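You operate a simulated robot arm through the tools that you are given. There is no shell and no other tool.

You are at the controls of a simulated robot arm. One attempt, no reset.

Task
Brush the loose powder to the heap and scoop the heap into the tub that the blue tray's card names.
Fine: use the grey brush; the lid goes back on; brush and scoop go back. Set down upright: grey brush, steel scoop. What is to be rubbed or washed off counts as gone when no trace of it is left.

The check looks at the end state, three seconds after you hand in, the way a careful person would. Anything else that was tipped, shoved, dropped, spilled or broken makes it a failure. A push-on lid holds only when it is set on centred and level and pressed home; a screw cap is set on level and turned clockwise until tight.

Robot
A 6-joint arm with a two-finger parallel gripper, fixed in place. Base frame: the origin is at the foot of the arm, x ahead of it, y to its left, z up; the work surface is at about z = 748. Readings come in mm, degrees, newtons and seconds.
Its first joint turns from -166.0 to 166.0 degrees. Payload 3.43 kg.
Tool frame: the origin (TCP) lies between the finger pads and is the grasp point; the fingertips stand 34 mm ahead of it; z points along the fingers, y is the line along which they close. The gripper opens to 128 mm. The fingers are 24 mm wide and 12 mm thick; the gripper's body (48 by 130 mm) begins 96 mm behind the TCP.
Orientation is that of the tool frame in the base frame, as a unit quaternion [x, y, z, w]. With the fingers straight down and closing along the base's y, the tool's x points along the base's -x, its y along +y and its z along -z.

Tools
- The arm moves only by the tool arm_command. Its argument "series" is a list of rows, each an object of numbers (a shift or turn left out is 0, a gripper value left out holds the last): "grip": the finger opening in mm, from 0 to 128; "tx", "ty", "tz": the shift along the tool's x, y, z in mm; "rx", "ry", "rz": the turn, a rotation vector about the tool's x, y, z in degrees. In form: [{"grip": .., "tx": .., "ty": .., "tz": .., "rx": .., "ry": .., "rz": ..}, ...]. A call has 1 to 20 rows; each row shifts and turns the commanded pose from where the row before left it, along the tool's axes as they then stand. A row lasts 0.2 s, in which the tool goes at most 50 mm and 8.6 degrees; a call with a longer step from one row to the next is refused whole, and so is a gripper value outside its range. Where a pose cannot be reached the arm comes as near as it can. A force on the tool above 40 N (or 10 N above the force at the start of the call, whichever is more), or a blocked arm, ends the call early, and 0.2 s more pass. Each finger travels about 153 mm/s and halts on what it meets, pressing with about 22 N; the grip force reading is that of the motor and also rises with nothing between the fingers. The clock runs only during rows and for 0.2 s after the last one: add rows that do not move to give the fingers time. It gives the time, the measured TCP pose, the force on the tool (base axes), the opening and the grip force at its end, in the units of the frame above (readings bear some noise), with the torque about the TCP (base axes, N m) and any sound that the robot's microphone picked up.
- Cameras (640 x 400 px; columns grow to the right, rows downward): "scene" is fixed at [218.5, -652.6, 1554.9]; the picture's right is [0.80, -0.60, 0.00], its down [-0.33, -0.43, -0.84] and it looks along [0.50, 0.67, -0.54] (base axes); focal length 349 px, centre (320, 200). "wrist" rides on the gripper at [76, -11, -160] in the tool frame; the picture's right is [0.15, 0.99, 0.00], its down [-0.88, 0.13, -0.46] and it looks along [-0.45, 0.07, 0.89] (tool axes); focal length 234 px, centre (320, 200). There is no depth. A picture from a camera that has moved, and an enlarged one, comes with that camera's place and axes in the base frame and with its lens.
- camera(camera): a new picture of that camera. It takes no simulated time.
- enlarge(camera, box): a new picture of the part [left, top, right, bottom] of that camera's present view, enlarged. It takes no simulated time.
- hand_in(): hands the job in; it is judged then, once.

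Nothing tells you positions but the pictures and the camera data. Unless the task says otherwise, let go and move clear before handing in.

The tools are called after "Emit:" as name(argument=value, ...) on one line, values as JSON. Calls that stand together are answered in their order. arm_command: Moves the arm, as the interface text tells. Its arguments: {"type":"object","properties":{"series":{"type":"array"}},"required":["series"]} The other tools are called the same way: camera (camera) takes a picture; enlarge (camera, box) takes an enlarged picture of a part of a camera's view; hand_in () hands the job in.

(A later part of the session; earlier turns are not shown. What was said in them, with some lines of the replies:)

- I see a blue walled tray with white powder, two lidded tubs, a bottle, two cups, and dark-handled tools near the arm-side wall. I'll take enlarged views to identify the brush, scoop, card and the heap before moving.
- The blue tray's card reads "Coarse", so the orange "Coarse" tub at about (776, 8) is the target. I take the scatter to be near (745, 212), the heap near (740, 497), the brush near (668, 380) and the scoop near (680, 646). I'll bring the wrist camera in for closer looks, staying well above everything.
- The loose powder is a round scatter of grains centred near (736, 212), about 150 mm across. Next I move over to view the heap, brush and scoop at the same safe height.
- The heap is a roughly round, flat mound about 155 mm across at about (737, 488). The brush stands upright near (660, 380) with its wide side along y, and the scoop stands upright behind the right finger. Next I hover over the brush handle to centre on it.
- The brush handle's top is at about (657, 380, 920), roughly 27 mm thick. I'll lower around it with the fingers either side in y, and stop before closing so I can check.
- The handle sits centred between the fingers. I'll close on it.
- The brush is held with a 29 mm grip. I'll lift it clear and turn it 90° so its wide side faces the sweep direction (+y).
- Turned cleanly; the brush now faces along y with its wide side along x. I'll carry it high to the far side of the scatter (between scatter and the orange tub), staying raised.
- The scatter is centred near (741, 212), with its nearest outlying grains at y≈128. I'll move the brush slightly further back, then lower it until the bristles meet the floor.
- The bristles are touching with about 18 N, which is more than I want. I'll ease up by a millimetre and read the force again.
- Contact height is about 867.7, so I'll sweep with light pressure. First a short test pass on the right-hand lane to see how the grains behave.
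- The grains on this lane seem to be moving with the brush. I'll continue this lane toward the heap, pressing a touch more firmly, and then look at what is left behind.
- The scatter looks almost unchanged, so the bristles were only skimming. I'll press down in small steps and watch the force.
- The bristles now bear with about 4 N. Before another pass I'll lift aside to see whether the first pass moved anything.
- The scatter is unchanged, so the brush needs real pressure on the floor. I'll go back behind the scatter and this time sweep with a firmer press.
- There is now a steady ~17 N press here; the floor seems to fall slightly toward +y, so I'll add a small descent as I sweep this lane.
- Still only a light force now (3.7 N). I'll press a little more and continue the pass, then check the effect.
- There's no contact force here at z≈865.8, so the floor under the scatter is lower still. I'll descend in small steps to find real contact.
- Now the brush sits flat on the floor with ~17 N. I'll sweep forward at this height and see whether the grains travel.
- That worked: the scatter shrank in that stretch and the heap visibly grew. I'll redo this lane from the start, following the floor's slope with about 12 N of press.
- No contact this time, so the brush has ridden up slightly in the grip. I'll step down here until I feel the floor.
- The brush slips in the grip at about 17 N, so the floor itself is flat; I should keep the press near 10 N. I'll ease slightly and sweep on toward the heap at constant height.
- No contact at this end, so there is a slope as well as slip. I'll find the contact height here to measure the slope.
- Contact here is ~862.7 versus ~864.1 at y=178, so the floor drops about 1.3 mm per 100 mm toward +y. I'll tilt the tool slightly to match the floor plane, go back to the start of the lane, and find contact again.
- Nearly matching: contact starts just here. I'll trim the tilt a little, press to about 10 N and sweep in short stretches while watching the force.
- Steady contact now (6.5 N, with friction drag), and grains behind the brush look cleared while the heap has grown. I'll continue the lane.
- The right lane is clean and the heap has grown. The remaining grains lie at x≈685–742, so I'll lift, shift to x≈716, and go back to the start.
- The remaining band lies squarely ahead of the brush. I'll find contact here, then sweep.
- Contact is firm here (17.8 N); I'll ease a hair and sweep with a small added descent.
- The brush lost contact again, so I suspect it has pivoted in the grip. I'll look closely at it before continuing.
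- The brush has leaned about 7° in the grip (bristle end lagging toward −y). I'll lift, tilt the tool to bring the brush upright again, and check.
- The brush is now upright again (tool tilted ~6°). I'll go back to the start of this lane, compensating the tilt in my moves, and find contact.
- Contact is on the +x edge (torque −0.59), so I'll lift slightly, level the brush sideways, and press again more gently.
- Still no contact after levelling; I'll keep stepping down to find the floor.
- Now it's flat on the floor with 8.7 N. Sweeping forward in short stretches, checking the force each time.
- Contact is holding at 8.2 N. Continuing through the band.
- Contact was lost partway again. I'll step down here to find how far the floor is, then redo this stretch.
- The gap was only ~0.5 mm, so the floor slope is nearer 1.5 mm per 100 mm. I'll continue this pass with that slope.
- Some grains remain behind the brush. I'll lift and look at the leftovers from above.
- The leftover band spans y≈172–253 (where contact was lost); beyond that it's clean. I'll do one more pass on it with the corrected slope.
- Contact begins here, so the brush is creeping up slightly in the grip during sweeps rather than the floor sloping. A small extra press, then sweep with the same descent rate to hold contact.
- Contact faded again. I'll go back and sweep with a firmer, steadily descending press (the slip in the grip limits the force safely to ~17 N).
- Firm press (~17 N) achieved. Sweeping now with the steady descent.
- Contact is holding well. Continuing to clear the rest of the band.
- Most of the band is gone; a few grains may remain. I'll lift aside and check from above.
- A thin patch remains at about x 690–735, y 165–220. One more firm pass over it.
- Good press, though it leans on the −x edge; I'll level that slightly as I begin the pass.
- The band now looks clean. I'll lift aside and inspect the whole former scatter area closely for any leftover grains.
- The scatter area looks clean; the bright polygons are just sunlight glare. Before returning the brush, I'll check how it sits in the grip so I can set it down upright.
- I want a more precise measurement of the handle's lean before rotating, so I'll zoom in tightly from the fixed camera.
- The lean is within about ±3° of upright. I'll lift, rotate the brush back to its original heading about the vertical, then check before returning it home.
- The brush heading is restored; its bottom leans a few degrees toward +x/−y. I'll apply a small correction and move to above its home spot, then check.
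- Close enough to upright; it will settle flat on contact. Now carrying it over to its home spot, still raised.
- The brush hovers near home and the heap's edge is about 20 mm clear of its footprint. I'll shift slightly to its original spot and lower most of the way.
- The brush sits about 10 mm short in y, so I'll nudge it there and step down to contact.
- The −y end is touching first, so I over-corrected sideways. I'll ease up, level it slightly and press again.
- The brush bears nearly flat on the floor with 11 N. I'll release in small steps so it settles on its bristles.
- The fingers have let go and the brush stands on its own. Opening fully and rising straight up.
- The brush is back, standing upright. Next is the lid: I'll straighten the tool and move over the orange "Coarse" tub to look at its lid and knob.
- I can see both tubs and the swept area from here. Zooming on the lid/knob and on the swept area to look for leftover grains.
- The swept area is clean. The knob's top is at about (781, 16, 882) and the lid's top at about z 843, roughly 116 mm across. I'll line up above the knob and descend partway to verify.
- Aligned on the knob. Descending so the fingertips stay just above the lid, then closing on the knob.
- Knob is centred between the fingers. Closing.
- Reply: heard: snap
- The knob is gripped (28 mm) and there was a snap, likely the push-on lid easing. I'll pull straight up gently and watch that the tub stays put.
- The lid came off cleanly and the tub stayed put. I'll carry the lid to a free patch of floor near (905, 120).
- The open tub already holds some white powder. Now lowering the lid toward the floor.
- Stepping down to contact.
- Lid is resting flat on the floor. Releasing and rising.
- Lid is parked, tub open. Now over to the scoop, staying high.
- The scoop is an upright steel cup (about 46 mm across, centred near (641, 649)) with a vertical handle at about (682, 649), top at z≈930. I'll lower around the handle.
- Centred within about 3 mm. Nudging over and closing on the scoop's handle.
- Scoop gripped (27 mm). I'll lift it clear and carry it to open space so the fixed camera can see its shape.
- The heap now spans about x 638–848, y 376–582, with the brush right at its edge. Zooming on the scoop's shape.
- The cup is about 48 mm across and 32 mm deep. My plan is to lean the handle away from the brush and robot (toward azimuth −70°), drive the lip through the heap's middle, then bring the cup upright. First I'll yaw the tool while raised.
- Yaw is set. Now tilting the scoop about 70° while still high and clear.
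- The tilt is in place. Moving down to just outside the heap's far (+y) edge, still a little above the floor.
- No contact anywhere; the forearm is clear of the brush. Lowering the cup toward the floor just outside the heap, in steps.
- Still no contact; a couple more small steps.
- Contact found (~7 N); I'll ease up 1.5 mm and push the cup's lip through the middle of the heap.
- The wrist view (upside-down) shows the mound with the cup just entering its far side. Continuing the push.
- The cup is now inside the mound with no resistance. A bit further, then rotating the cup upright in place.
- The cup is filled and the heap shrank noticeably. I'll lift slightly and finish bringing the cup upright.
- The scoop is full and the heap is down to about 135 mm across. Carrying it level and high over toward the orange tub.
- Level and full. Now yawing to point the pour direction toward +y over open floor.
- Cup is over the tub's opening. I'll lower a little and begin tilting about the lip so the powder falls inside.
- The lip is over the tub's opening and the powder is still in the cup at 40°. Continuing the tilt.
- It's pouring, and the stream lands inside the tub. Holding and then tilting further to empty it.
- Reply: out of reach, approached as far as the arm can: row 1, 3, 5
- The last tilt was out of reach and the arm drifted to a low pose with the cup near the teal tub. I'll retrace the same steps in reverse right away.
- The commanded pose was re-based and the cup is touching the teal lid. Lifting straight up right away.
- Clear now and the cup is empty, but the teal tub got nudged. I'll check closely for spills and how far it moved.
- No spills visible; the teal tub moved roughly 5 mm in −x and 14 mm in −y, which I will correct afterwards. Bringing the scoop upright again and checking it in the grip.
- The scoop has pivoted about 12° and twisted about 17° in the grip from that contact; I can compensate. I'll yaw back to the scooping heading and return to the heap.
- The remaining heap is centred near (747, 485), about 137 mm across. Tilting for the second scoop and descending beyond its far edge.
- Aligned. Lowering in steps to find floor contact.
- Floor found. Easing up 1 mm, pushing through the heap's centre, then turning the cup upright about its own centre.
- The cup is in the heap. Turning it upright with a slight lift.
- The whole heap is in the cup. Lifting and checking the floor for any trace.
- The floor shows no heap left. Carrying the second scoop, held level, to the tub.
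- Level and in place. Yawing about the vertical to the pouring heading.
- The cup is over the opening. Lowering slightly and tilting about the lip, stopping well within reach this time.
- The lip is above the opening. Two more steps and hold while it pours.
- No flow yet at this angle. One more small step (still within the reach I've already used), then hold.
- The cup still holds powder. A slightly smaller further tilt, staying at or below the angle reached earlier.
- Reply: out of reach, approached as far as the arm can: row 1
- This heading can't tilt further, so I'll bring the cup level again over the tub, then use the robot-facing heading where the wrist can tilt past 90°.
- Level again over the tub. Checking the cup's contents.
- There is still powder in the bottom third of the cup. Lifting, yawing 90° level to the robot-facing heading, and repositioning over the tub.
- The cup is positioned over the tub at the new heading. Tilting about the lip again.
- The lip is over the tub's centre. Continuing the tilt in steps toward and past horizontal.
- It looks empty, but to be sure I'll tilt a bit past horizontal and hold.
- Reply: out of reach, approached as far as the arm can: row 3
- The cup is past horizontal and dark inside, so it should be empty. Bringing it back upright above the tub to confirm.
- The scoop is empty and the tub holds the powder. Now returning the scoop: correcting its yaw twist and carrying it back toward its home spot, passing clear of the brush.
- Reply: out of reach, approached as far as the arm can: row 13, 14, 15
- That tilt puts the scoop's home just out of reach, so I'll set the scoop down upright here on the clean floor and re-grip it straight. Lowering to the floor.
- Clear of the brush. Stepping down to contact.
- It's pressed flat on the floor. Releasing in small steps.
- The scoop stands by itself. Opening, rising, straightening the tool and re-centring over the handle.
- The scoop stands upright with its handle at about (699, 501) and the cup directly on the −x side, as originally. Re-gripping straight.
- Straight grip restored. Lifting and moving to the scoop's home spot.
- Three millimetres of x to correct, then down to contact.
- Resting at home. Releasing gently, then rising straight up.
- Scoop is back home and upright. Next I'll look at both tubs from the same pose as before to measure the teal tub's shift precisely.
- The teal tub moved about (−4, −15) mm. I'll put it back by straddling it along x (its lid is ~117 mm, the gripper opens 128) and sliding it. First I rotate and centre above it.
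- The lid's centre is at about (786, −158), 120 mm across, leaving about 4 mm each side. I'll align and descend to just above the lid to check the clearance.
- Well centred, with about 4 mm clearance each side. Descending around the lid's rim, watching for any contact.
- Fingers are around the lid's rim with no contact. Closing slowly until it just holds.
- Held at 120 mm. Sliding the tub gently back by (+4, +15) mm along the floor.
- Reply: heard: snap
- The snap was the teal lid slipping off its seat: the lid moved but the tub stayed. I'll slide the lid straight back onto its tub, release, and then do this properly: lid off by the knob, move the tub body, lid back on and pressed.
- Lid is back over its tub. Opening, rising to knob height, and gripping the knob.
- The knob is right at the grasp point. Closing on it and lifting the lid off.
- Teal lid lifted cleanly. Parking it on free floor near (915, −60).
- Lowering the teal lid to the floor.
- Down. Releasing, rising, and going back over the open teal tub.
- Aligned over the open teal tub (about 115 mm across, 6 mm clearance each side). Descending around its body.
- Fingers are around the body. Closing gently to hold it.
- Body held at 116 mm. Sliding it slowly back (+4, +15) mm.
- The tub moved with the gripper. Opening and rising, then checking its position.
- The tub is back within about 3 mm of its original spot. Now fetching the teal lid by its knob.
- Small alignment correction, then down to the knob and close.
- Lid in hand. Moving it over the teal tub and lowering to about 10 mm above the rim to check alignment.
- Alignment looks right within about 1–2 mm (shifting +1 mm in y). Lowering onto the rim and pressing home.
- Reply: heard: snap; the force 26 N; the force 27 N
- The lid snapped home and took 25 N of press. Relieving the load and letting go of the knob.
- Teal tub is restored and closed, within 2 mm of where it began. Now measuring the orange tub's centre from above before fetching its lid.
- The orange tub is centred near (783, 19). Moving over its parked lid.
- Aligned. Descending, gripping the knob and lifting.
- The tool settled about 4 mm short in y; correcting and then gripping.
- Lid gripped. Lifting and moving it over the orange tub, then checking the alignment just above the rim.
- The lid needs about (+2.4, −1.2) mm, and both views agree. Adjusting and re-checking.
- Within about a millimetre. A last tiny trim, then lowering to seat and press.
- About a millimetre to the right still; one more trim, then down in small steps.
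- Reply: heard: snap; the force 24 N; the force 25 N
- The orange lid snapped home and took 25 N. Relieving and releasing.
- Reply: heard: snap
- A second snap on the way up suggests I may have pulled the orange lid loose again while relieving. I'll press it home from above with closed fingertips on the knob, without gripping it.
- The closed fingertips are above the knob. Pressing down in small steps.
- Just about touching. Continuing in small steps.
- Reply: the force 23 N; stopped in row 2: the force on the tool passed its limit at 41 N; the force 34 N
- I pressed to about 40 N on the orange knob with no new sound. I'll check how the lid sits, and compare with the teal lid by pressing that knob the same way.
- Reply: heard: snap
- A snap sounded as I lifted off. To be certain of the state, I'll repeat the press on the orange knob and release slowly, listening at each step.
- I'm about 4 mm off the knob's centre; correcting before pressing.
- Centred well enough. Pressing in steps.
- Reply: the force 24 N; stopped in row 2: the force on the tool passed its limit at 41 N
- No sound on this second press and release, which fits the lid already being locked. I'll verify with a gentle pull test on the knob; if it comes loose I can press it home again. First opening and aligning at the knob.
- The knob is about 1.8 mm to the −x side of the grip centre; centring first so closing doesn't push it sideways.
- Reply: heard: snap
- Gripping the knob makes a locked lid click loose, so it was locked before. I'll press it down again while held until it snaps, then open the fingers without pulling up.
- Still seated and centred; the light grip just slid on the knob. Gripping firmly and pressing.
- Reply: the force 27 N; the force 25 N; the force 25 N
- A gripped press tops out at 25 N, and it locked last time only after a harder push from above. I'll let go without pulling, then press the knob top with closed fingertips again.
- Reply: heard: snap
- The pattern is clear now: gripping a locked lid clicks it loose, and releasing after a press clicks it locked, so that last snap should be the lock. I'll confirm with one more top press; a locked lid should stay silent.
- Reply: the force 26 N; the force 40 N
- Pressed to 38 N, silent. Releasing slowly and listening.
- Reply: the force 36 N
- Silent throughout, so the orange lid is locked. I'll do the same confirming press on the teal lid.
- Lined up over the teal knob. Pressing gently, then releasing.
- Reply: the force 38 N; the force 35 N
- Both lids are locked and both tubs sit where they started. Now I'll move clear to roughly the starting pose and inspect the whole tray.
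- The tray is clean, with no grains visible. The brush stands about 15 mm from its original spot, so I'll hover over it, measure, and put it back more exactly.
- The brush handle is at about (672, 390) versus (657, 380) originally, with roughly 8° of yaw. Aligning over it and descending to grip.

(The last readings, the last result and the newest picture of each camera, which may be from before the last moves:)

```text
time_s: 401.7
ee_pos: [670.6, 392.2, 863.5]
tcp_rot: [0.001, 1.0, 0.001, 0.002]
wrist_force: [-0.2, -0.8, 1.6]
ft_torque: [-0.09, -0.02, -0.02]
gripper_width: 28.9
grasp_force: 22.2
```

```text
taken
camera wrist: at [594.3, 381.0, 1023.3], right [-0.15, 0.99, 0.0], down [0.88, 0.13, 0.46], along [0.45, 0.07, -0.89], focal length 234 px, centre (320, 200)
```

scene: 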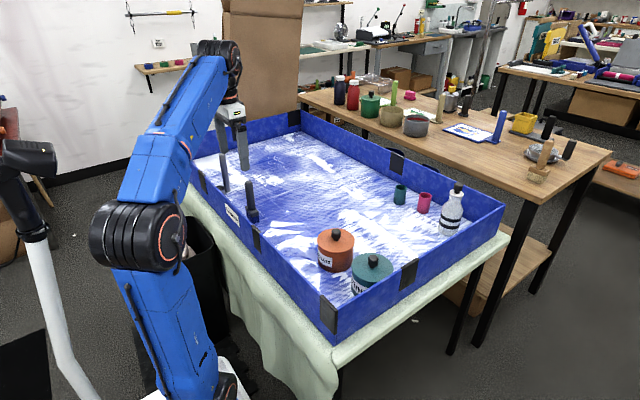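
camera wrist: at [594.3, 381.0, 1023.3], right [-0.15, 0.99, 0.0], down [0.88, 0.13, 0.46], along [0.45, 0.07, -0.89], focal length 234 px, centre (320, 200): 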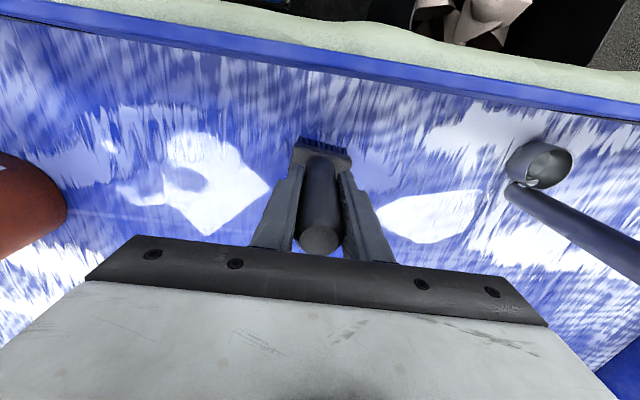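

Gripped. Lifting slightly, shifting (−13, −11) mm, turning back 8°, and lowering.

Emit:
arm_command(series=[{"tz": -8}, {"tz": -8}, {"tx": 6.5, "ty": -5.6}, {"tx": 6.6, "ty": -5.6}, {"rz": -8}, {}, {"tz": 8}, {"tz": 5}, {}, {}])

Emit:
camera(camera="wrist")

Emit:
arm_command(series=[{"tz": 1}, {}])

Emit:
arm_command(series=[{"tz": 1}, {}])

Emit:
arm_command(series=[{"tz": 1}, {}])

```text
time_s: 403.9
ee_pos: [657.9, 381.4, 865.5]
tcp_rot: [-0.07, 0.998, 0.001, 0.002]
wrist_force: [0.4, 0.2, -1.4]
ft_torque: [-0.05, 0.0, 0.01]
gripper_width: 28.8
grasp_force: 22.5
```

```text
taken
camera wrist: at [584.2, 358.2, 1025.2], right [-0.28, 0.96, 0.0], down [0.85, 0.25, 0.46], along [0.44, 0.13, -0.89], focal length 234 px, centre (320, 200)
```

wrist: 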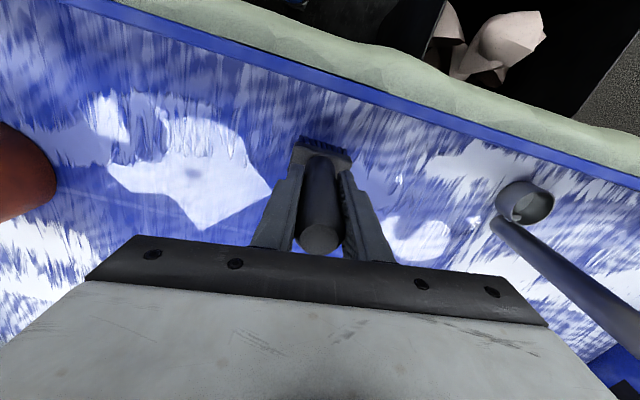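

```text
time_s: 404.5
ee_pos: [658.3, 380.3, 865.2]
tcp_rot: [-0.069, 0.998, 0.002, 0.001]
wrist_force: [0.0, 1.7, -1.4]
ft_torque: [-0.01, -0.03, 0.03]
gripper_width: 29.1
grasp_force: 22.1
```

```text
time_s: 405.1
ee_pos: [657.8, 380.8, 864.7]
tcp_rot: [-0.068, 0.998, 0.002, 0.002]
wrist_force: [2.4, -0.8, 9.9]
ft_torque: [-0.39, -0.28, 0.11]
gripper_width: 28.9
grasp_force: 22.1
```

```text
time_s: 405.7
ee_pos: [657.6, 379.8, 862.4]
tcp_rot: [-0.07, 0.998, 0.002, 0.002]
wrist_force: [1.8, -2.1, 18.0]
ft_torque: [-0.67, -0.13, 0.04]
gripper_width: 29.3
grasp_force: 21.9
```

Resting on the floor at its home position. Releasing in small steps, then rising clear.

Emit:
arm_command(series=[{"tz": -0.6}, {"grip": 30.5}, {"grip": 33}, {"grip": 37}, {}, {}])

Emit:
enlarge(camera="scene", box=[210, 140, 300, 230])

Emit:
arm_command(series=[{"grip": 60}, {"grip": 100}, {"grip": 128}, {}, {"tz": -25}, {"tz": -40}, {"tz": -45}, {"tz": -30}, {"rz": 8}, {}, {}])

Emit:
camera(camera="wrist")

Emit:
enlarge(camera="wrist", box=[240, 80, 400, 230])

Emit:
enlarge(camera="scene", box=[200, 130, 300, 230])

```text
time_s: 407.1
ee_pos: [659.0, 381.2, 862.1]
tcp_rot: [-0.069, 0.998, 0.001, 0.002]
wrist_force: [-0.1, -0.8, -0.2]
ft_torque: [0.0, 0.0, 0.01]
gripper_width: 37.1
grasp_force: 0.0
```

```text
4.44 times, centred on (255, 185) of scene
camera zoom: at [218.5, -652.6, 1554.9], right [0.8, -0.6, 0.0], down [-0.33, -0.43, -0.84], along [0.5, 0.67, -0.54], focal length 1550 px, centre (609, 267)
```

zoom: 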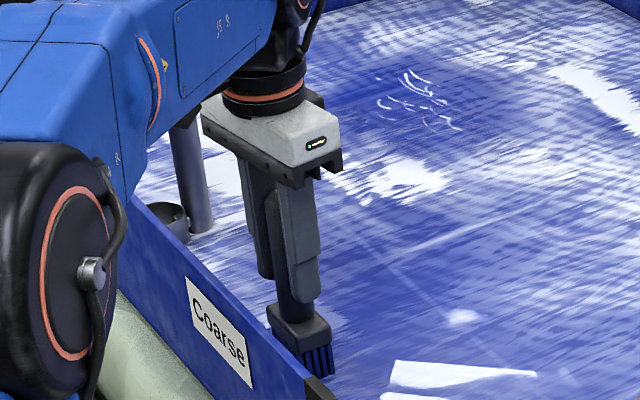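

```text
time_s: 409.5
ee_pos: [658.0, 380.2, 1001.9]
tcp_rot: [0.001, 1.0, 0.001, 0.001]
wrist_force: [0.2, -0.8, 1.0]
ft_torque: [-0.01, 0.0, 0.01]
gripper_width: 128.1
grasp_force: 0.2
```

```text
taken
camera wrist: at [581.9, 368.2, 1161.6], right [-0.15, 0.99, 0.0], down [0.88, 0.13, 0.46], along [0.45, 0.07, -0.89], focal length 234 px, centre (320, 200)
```

wrist: 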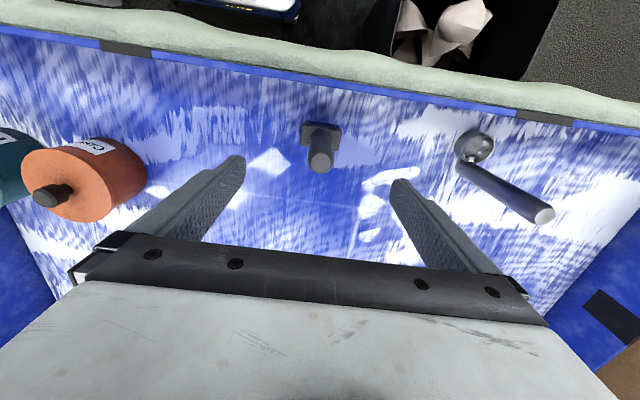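

```text
2.67 times, centred on (320, 155) of wrist
camera zoom: at [581.9, 368.2, 1161.6], right [-0.15, 0.99, 0.0], down [0.88, 0.13, 0.46], along [0.45, 0.07, -0.89], focal length 624 px, centre (320, 320)
```

zoom: 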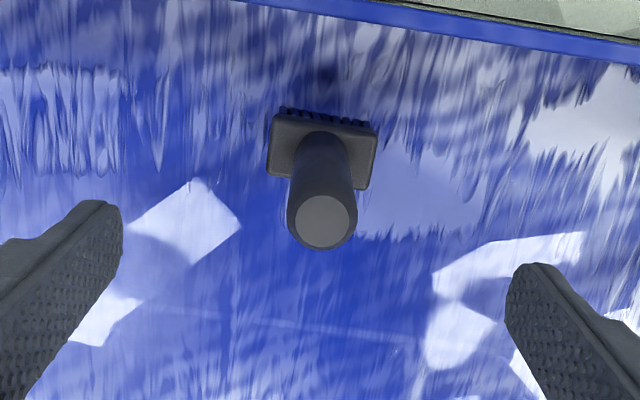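

```text
4.00 times, centred on (250, 180) of scene
camera zoom: at [218.5, -652.6, 1554.9], right [0.8, -0.6, 0.0], down [-0.33, -0.43, -0.84], along [0.5, 0.67, -0.54], focal length 1395 px, centre (600, 280)
```

zoom: 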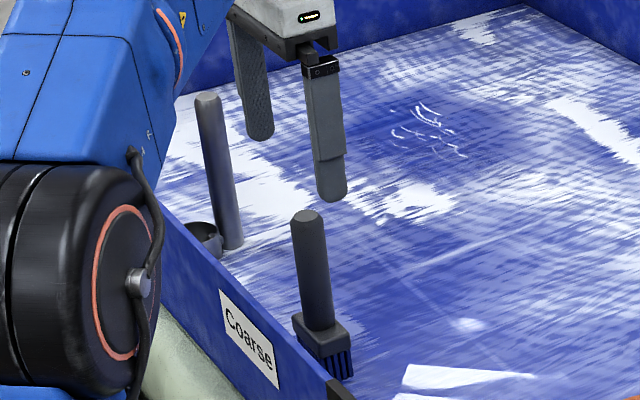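

The brush is home at about (660, 381), upright. Moving clear to the start pose for a last look.

Emit:
arm_command(series=[{"tz": -40}, {"tz": -40}, {"tz": -40}, {"tx": 23, "ty": -36}, {"tx": 23, "ty": -36}, {"tx": 23, "ty": -36}, {"tx": 23, "ty": -36}, {}, {}])

Emit:
camera(camera="scene")

Emit:
camera(camera="wrist")

Emit:
enlarge(camera="scene", box=[200, 150, 360, 280])

Emit:
enlarge(camera="scene", box=[380, 170, 500, 250])

```text
time_s: 411.5
ee_pos: [564.5, 236.3, 1121.8]
tcp_rot: [0.001, 1.0, 0.001, 0.002]
wrist_force: [0.3, 0.0, -0.3]
ft_torque: [0.01, 0.01, -0.01]
gripper_width: 128.0
grasp_force: 0.1
```

```text
taken
```

scene: 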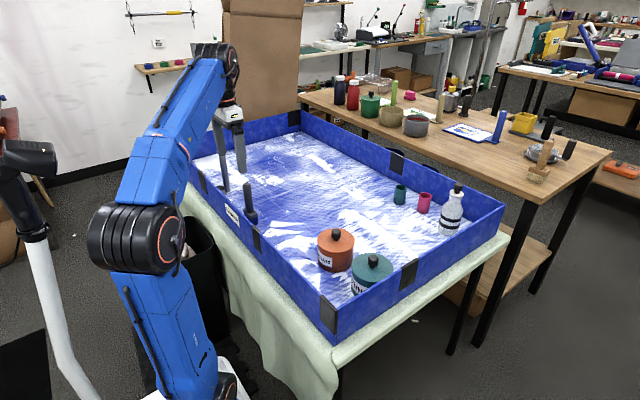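

```text
taken
camera wrist: at [488.1, 224.7, 1281.0], right [-0.15, 0.99, 0.0], down [0.88, 0.13, 0.46], along [0.45, 0.07, -0.89], focal length 234 px, centre (320, 200)
```

wrist: 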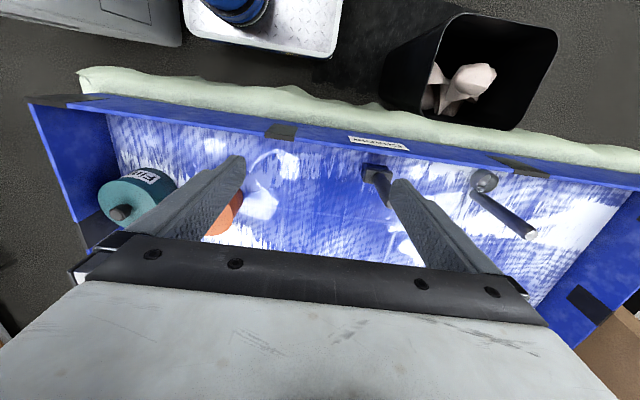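

```text
3.08 times, centred on (280, 215) of scene
camera zoom: at [218.5, -652.6, 1554.9], right [0.8, -0.6, 0.0], down [-0.33, -0.43, -0.84], along [0.5, 0.67, -0.54], focal length 1073 px, centre (443, 154)
```

zoom: 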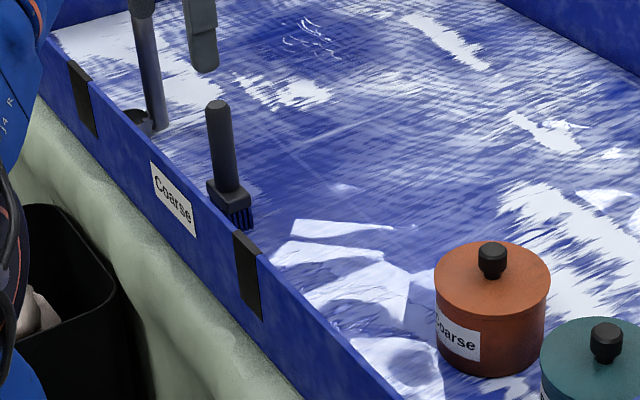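

```text
5.00 times, centred on (440, 210) of scene
camera zoom: at [218.5, -652.6, 1554.9], right [0.8, -0.6, 0.0], down [-0.33, -0.43, -0.84], along [0.5, 0.67, -0.54], focal length 1744 px, centre (-280, 150)
```

zoom: 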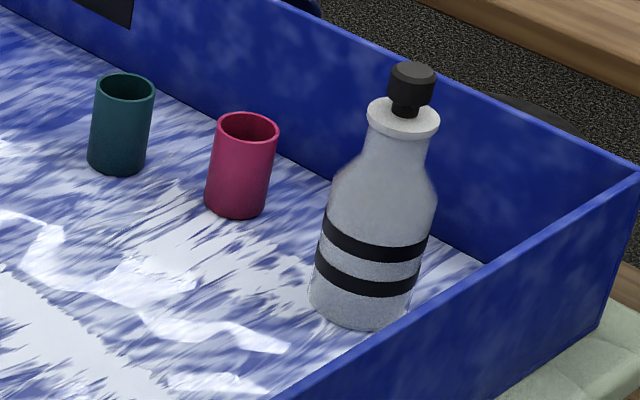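

Scatter and heap are gone from the tray and the powder is in the Coarse tub with its lid snapped on. The brush and scoop stand upright at home, the teal tub is back and closed, and the gripper is clear. Handing in.

Emit:
hand_in()

```text
The job is handed in.
```

I've handed the job in. All the visible powder is in the orange tub, the one marked "Coarse" like the blue tray's card. I don't have the result of the check.

- **Powder:** I swept the loose grains into the heap with the grey brush, then moved the heap in two scoops. I saw no grains or heap left on the tray floor. Sunlight glare covers some patches, so a few grains there could be hidden.
- **Orange tub:** Its lid is back on and pressed home. It came loose and I reseated it. The last press, about 38 N from above, was silent, and I take that to mean it is locked.
- **Brush and scoop:** Both stand upright. The brush is about 4 mm from its original spot. The scoop's handle is within 2 mm of where it was, but it is turned about 8°.

**Teal "Fine" tub:** I bumped this tub with the scoop during the first pour, because the arm ran out of reach and drifted. It moved about 15 mm. When I tried to slide it back by its lid, the lid came off. I then removed the lid, slid the open tub back and pressed the lid on again.

It is now within about 3 mm of where it started, turned roughly 8°. I saw no spills and didn't touch the cups or the bottle. If the check is strict about anything being shoved, this is where it could fail.
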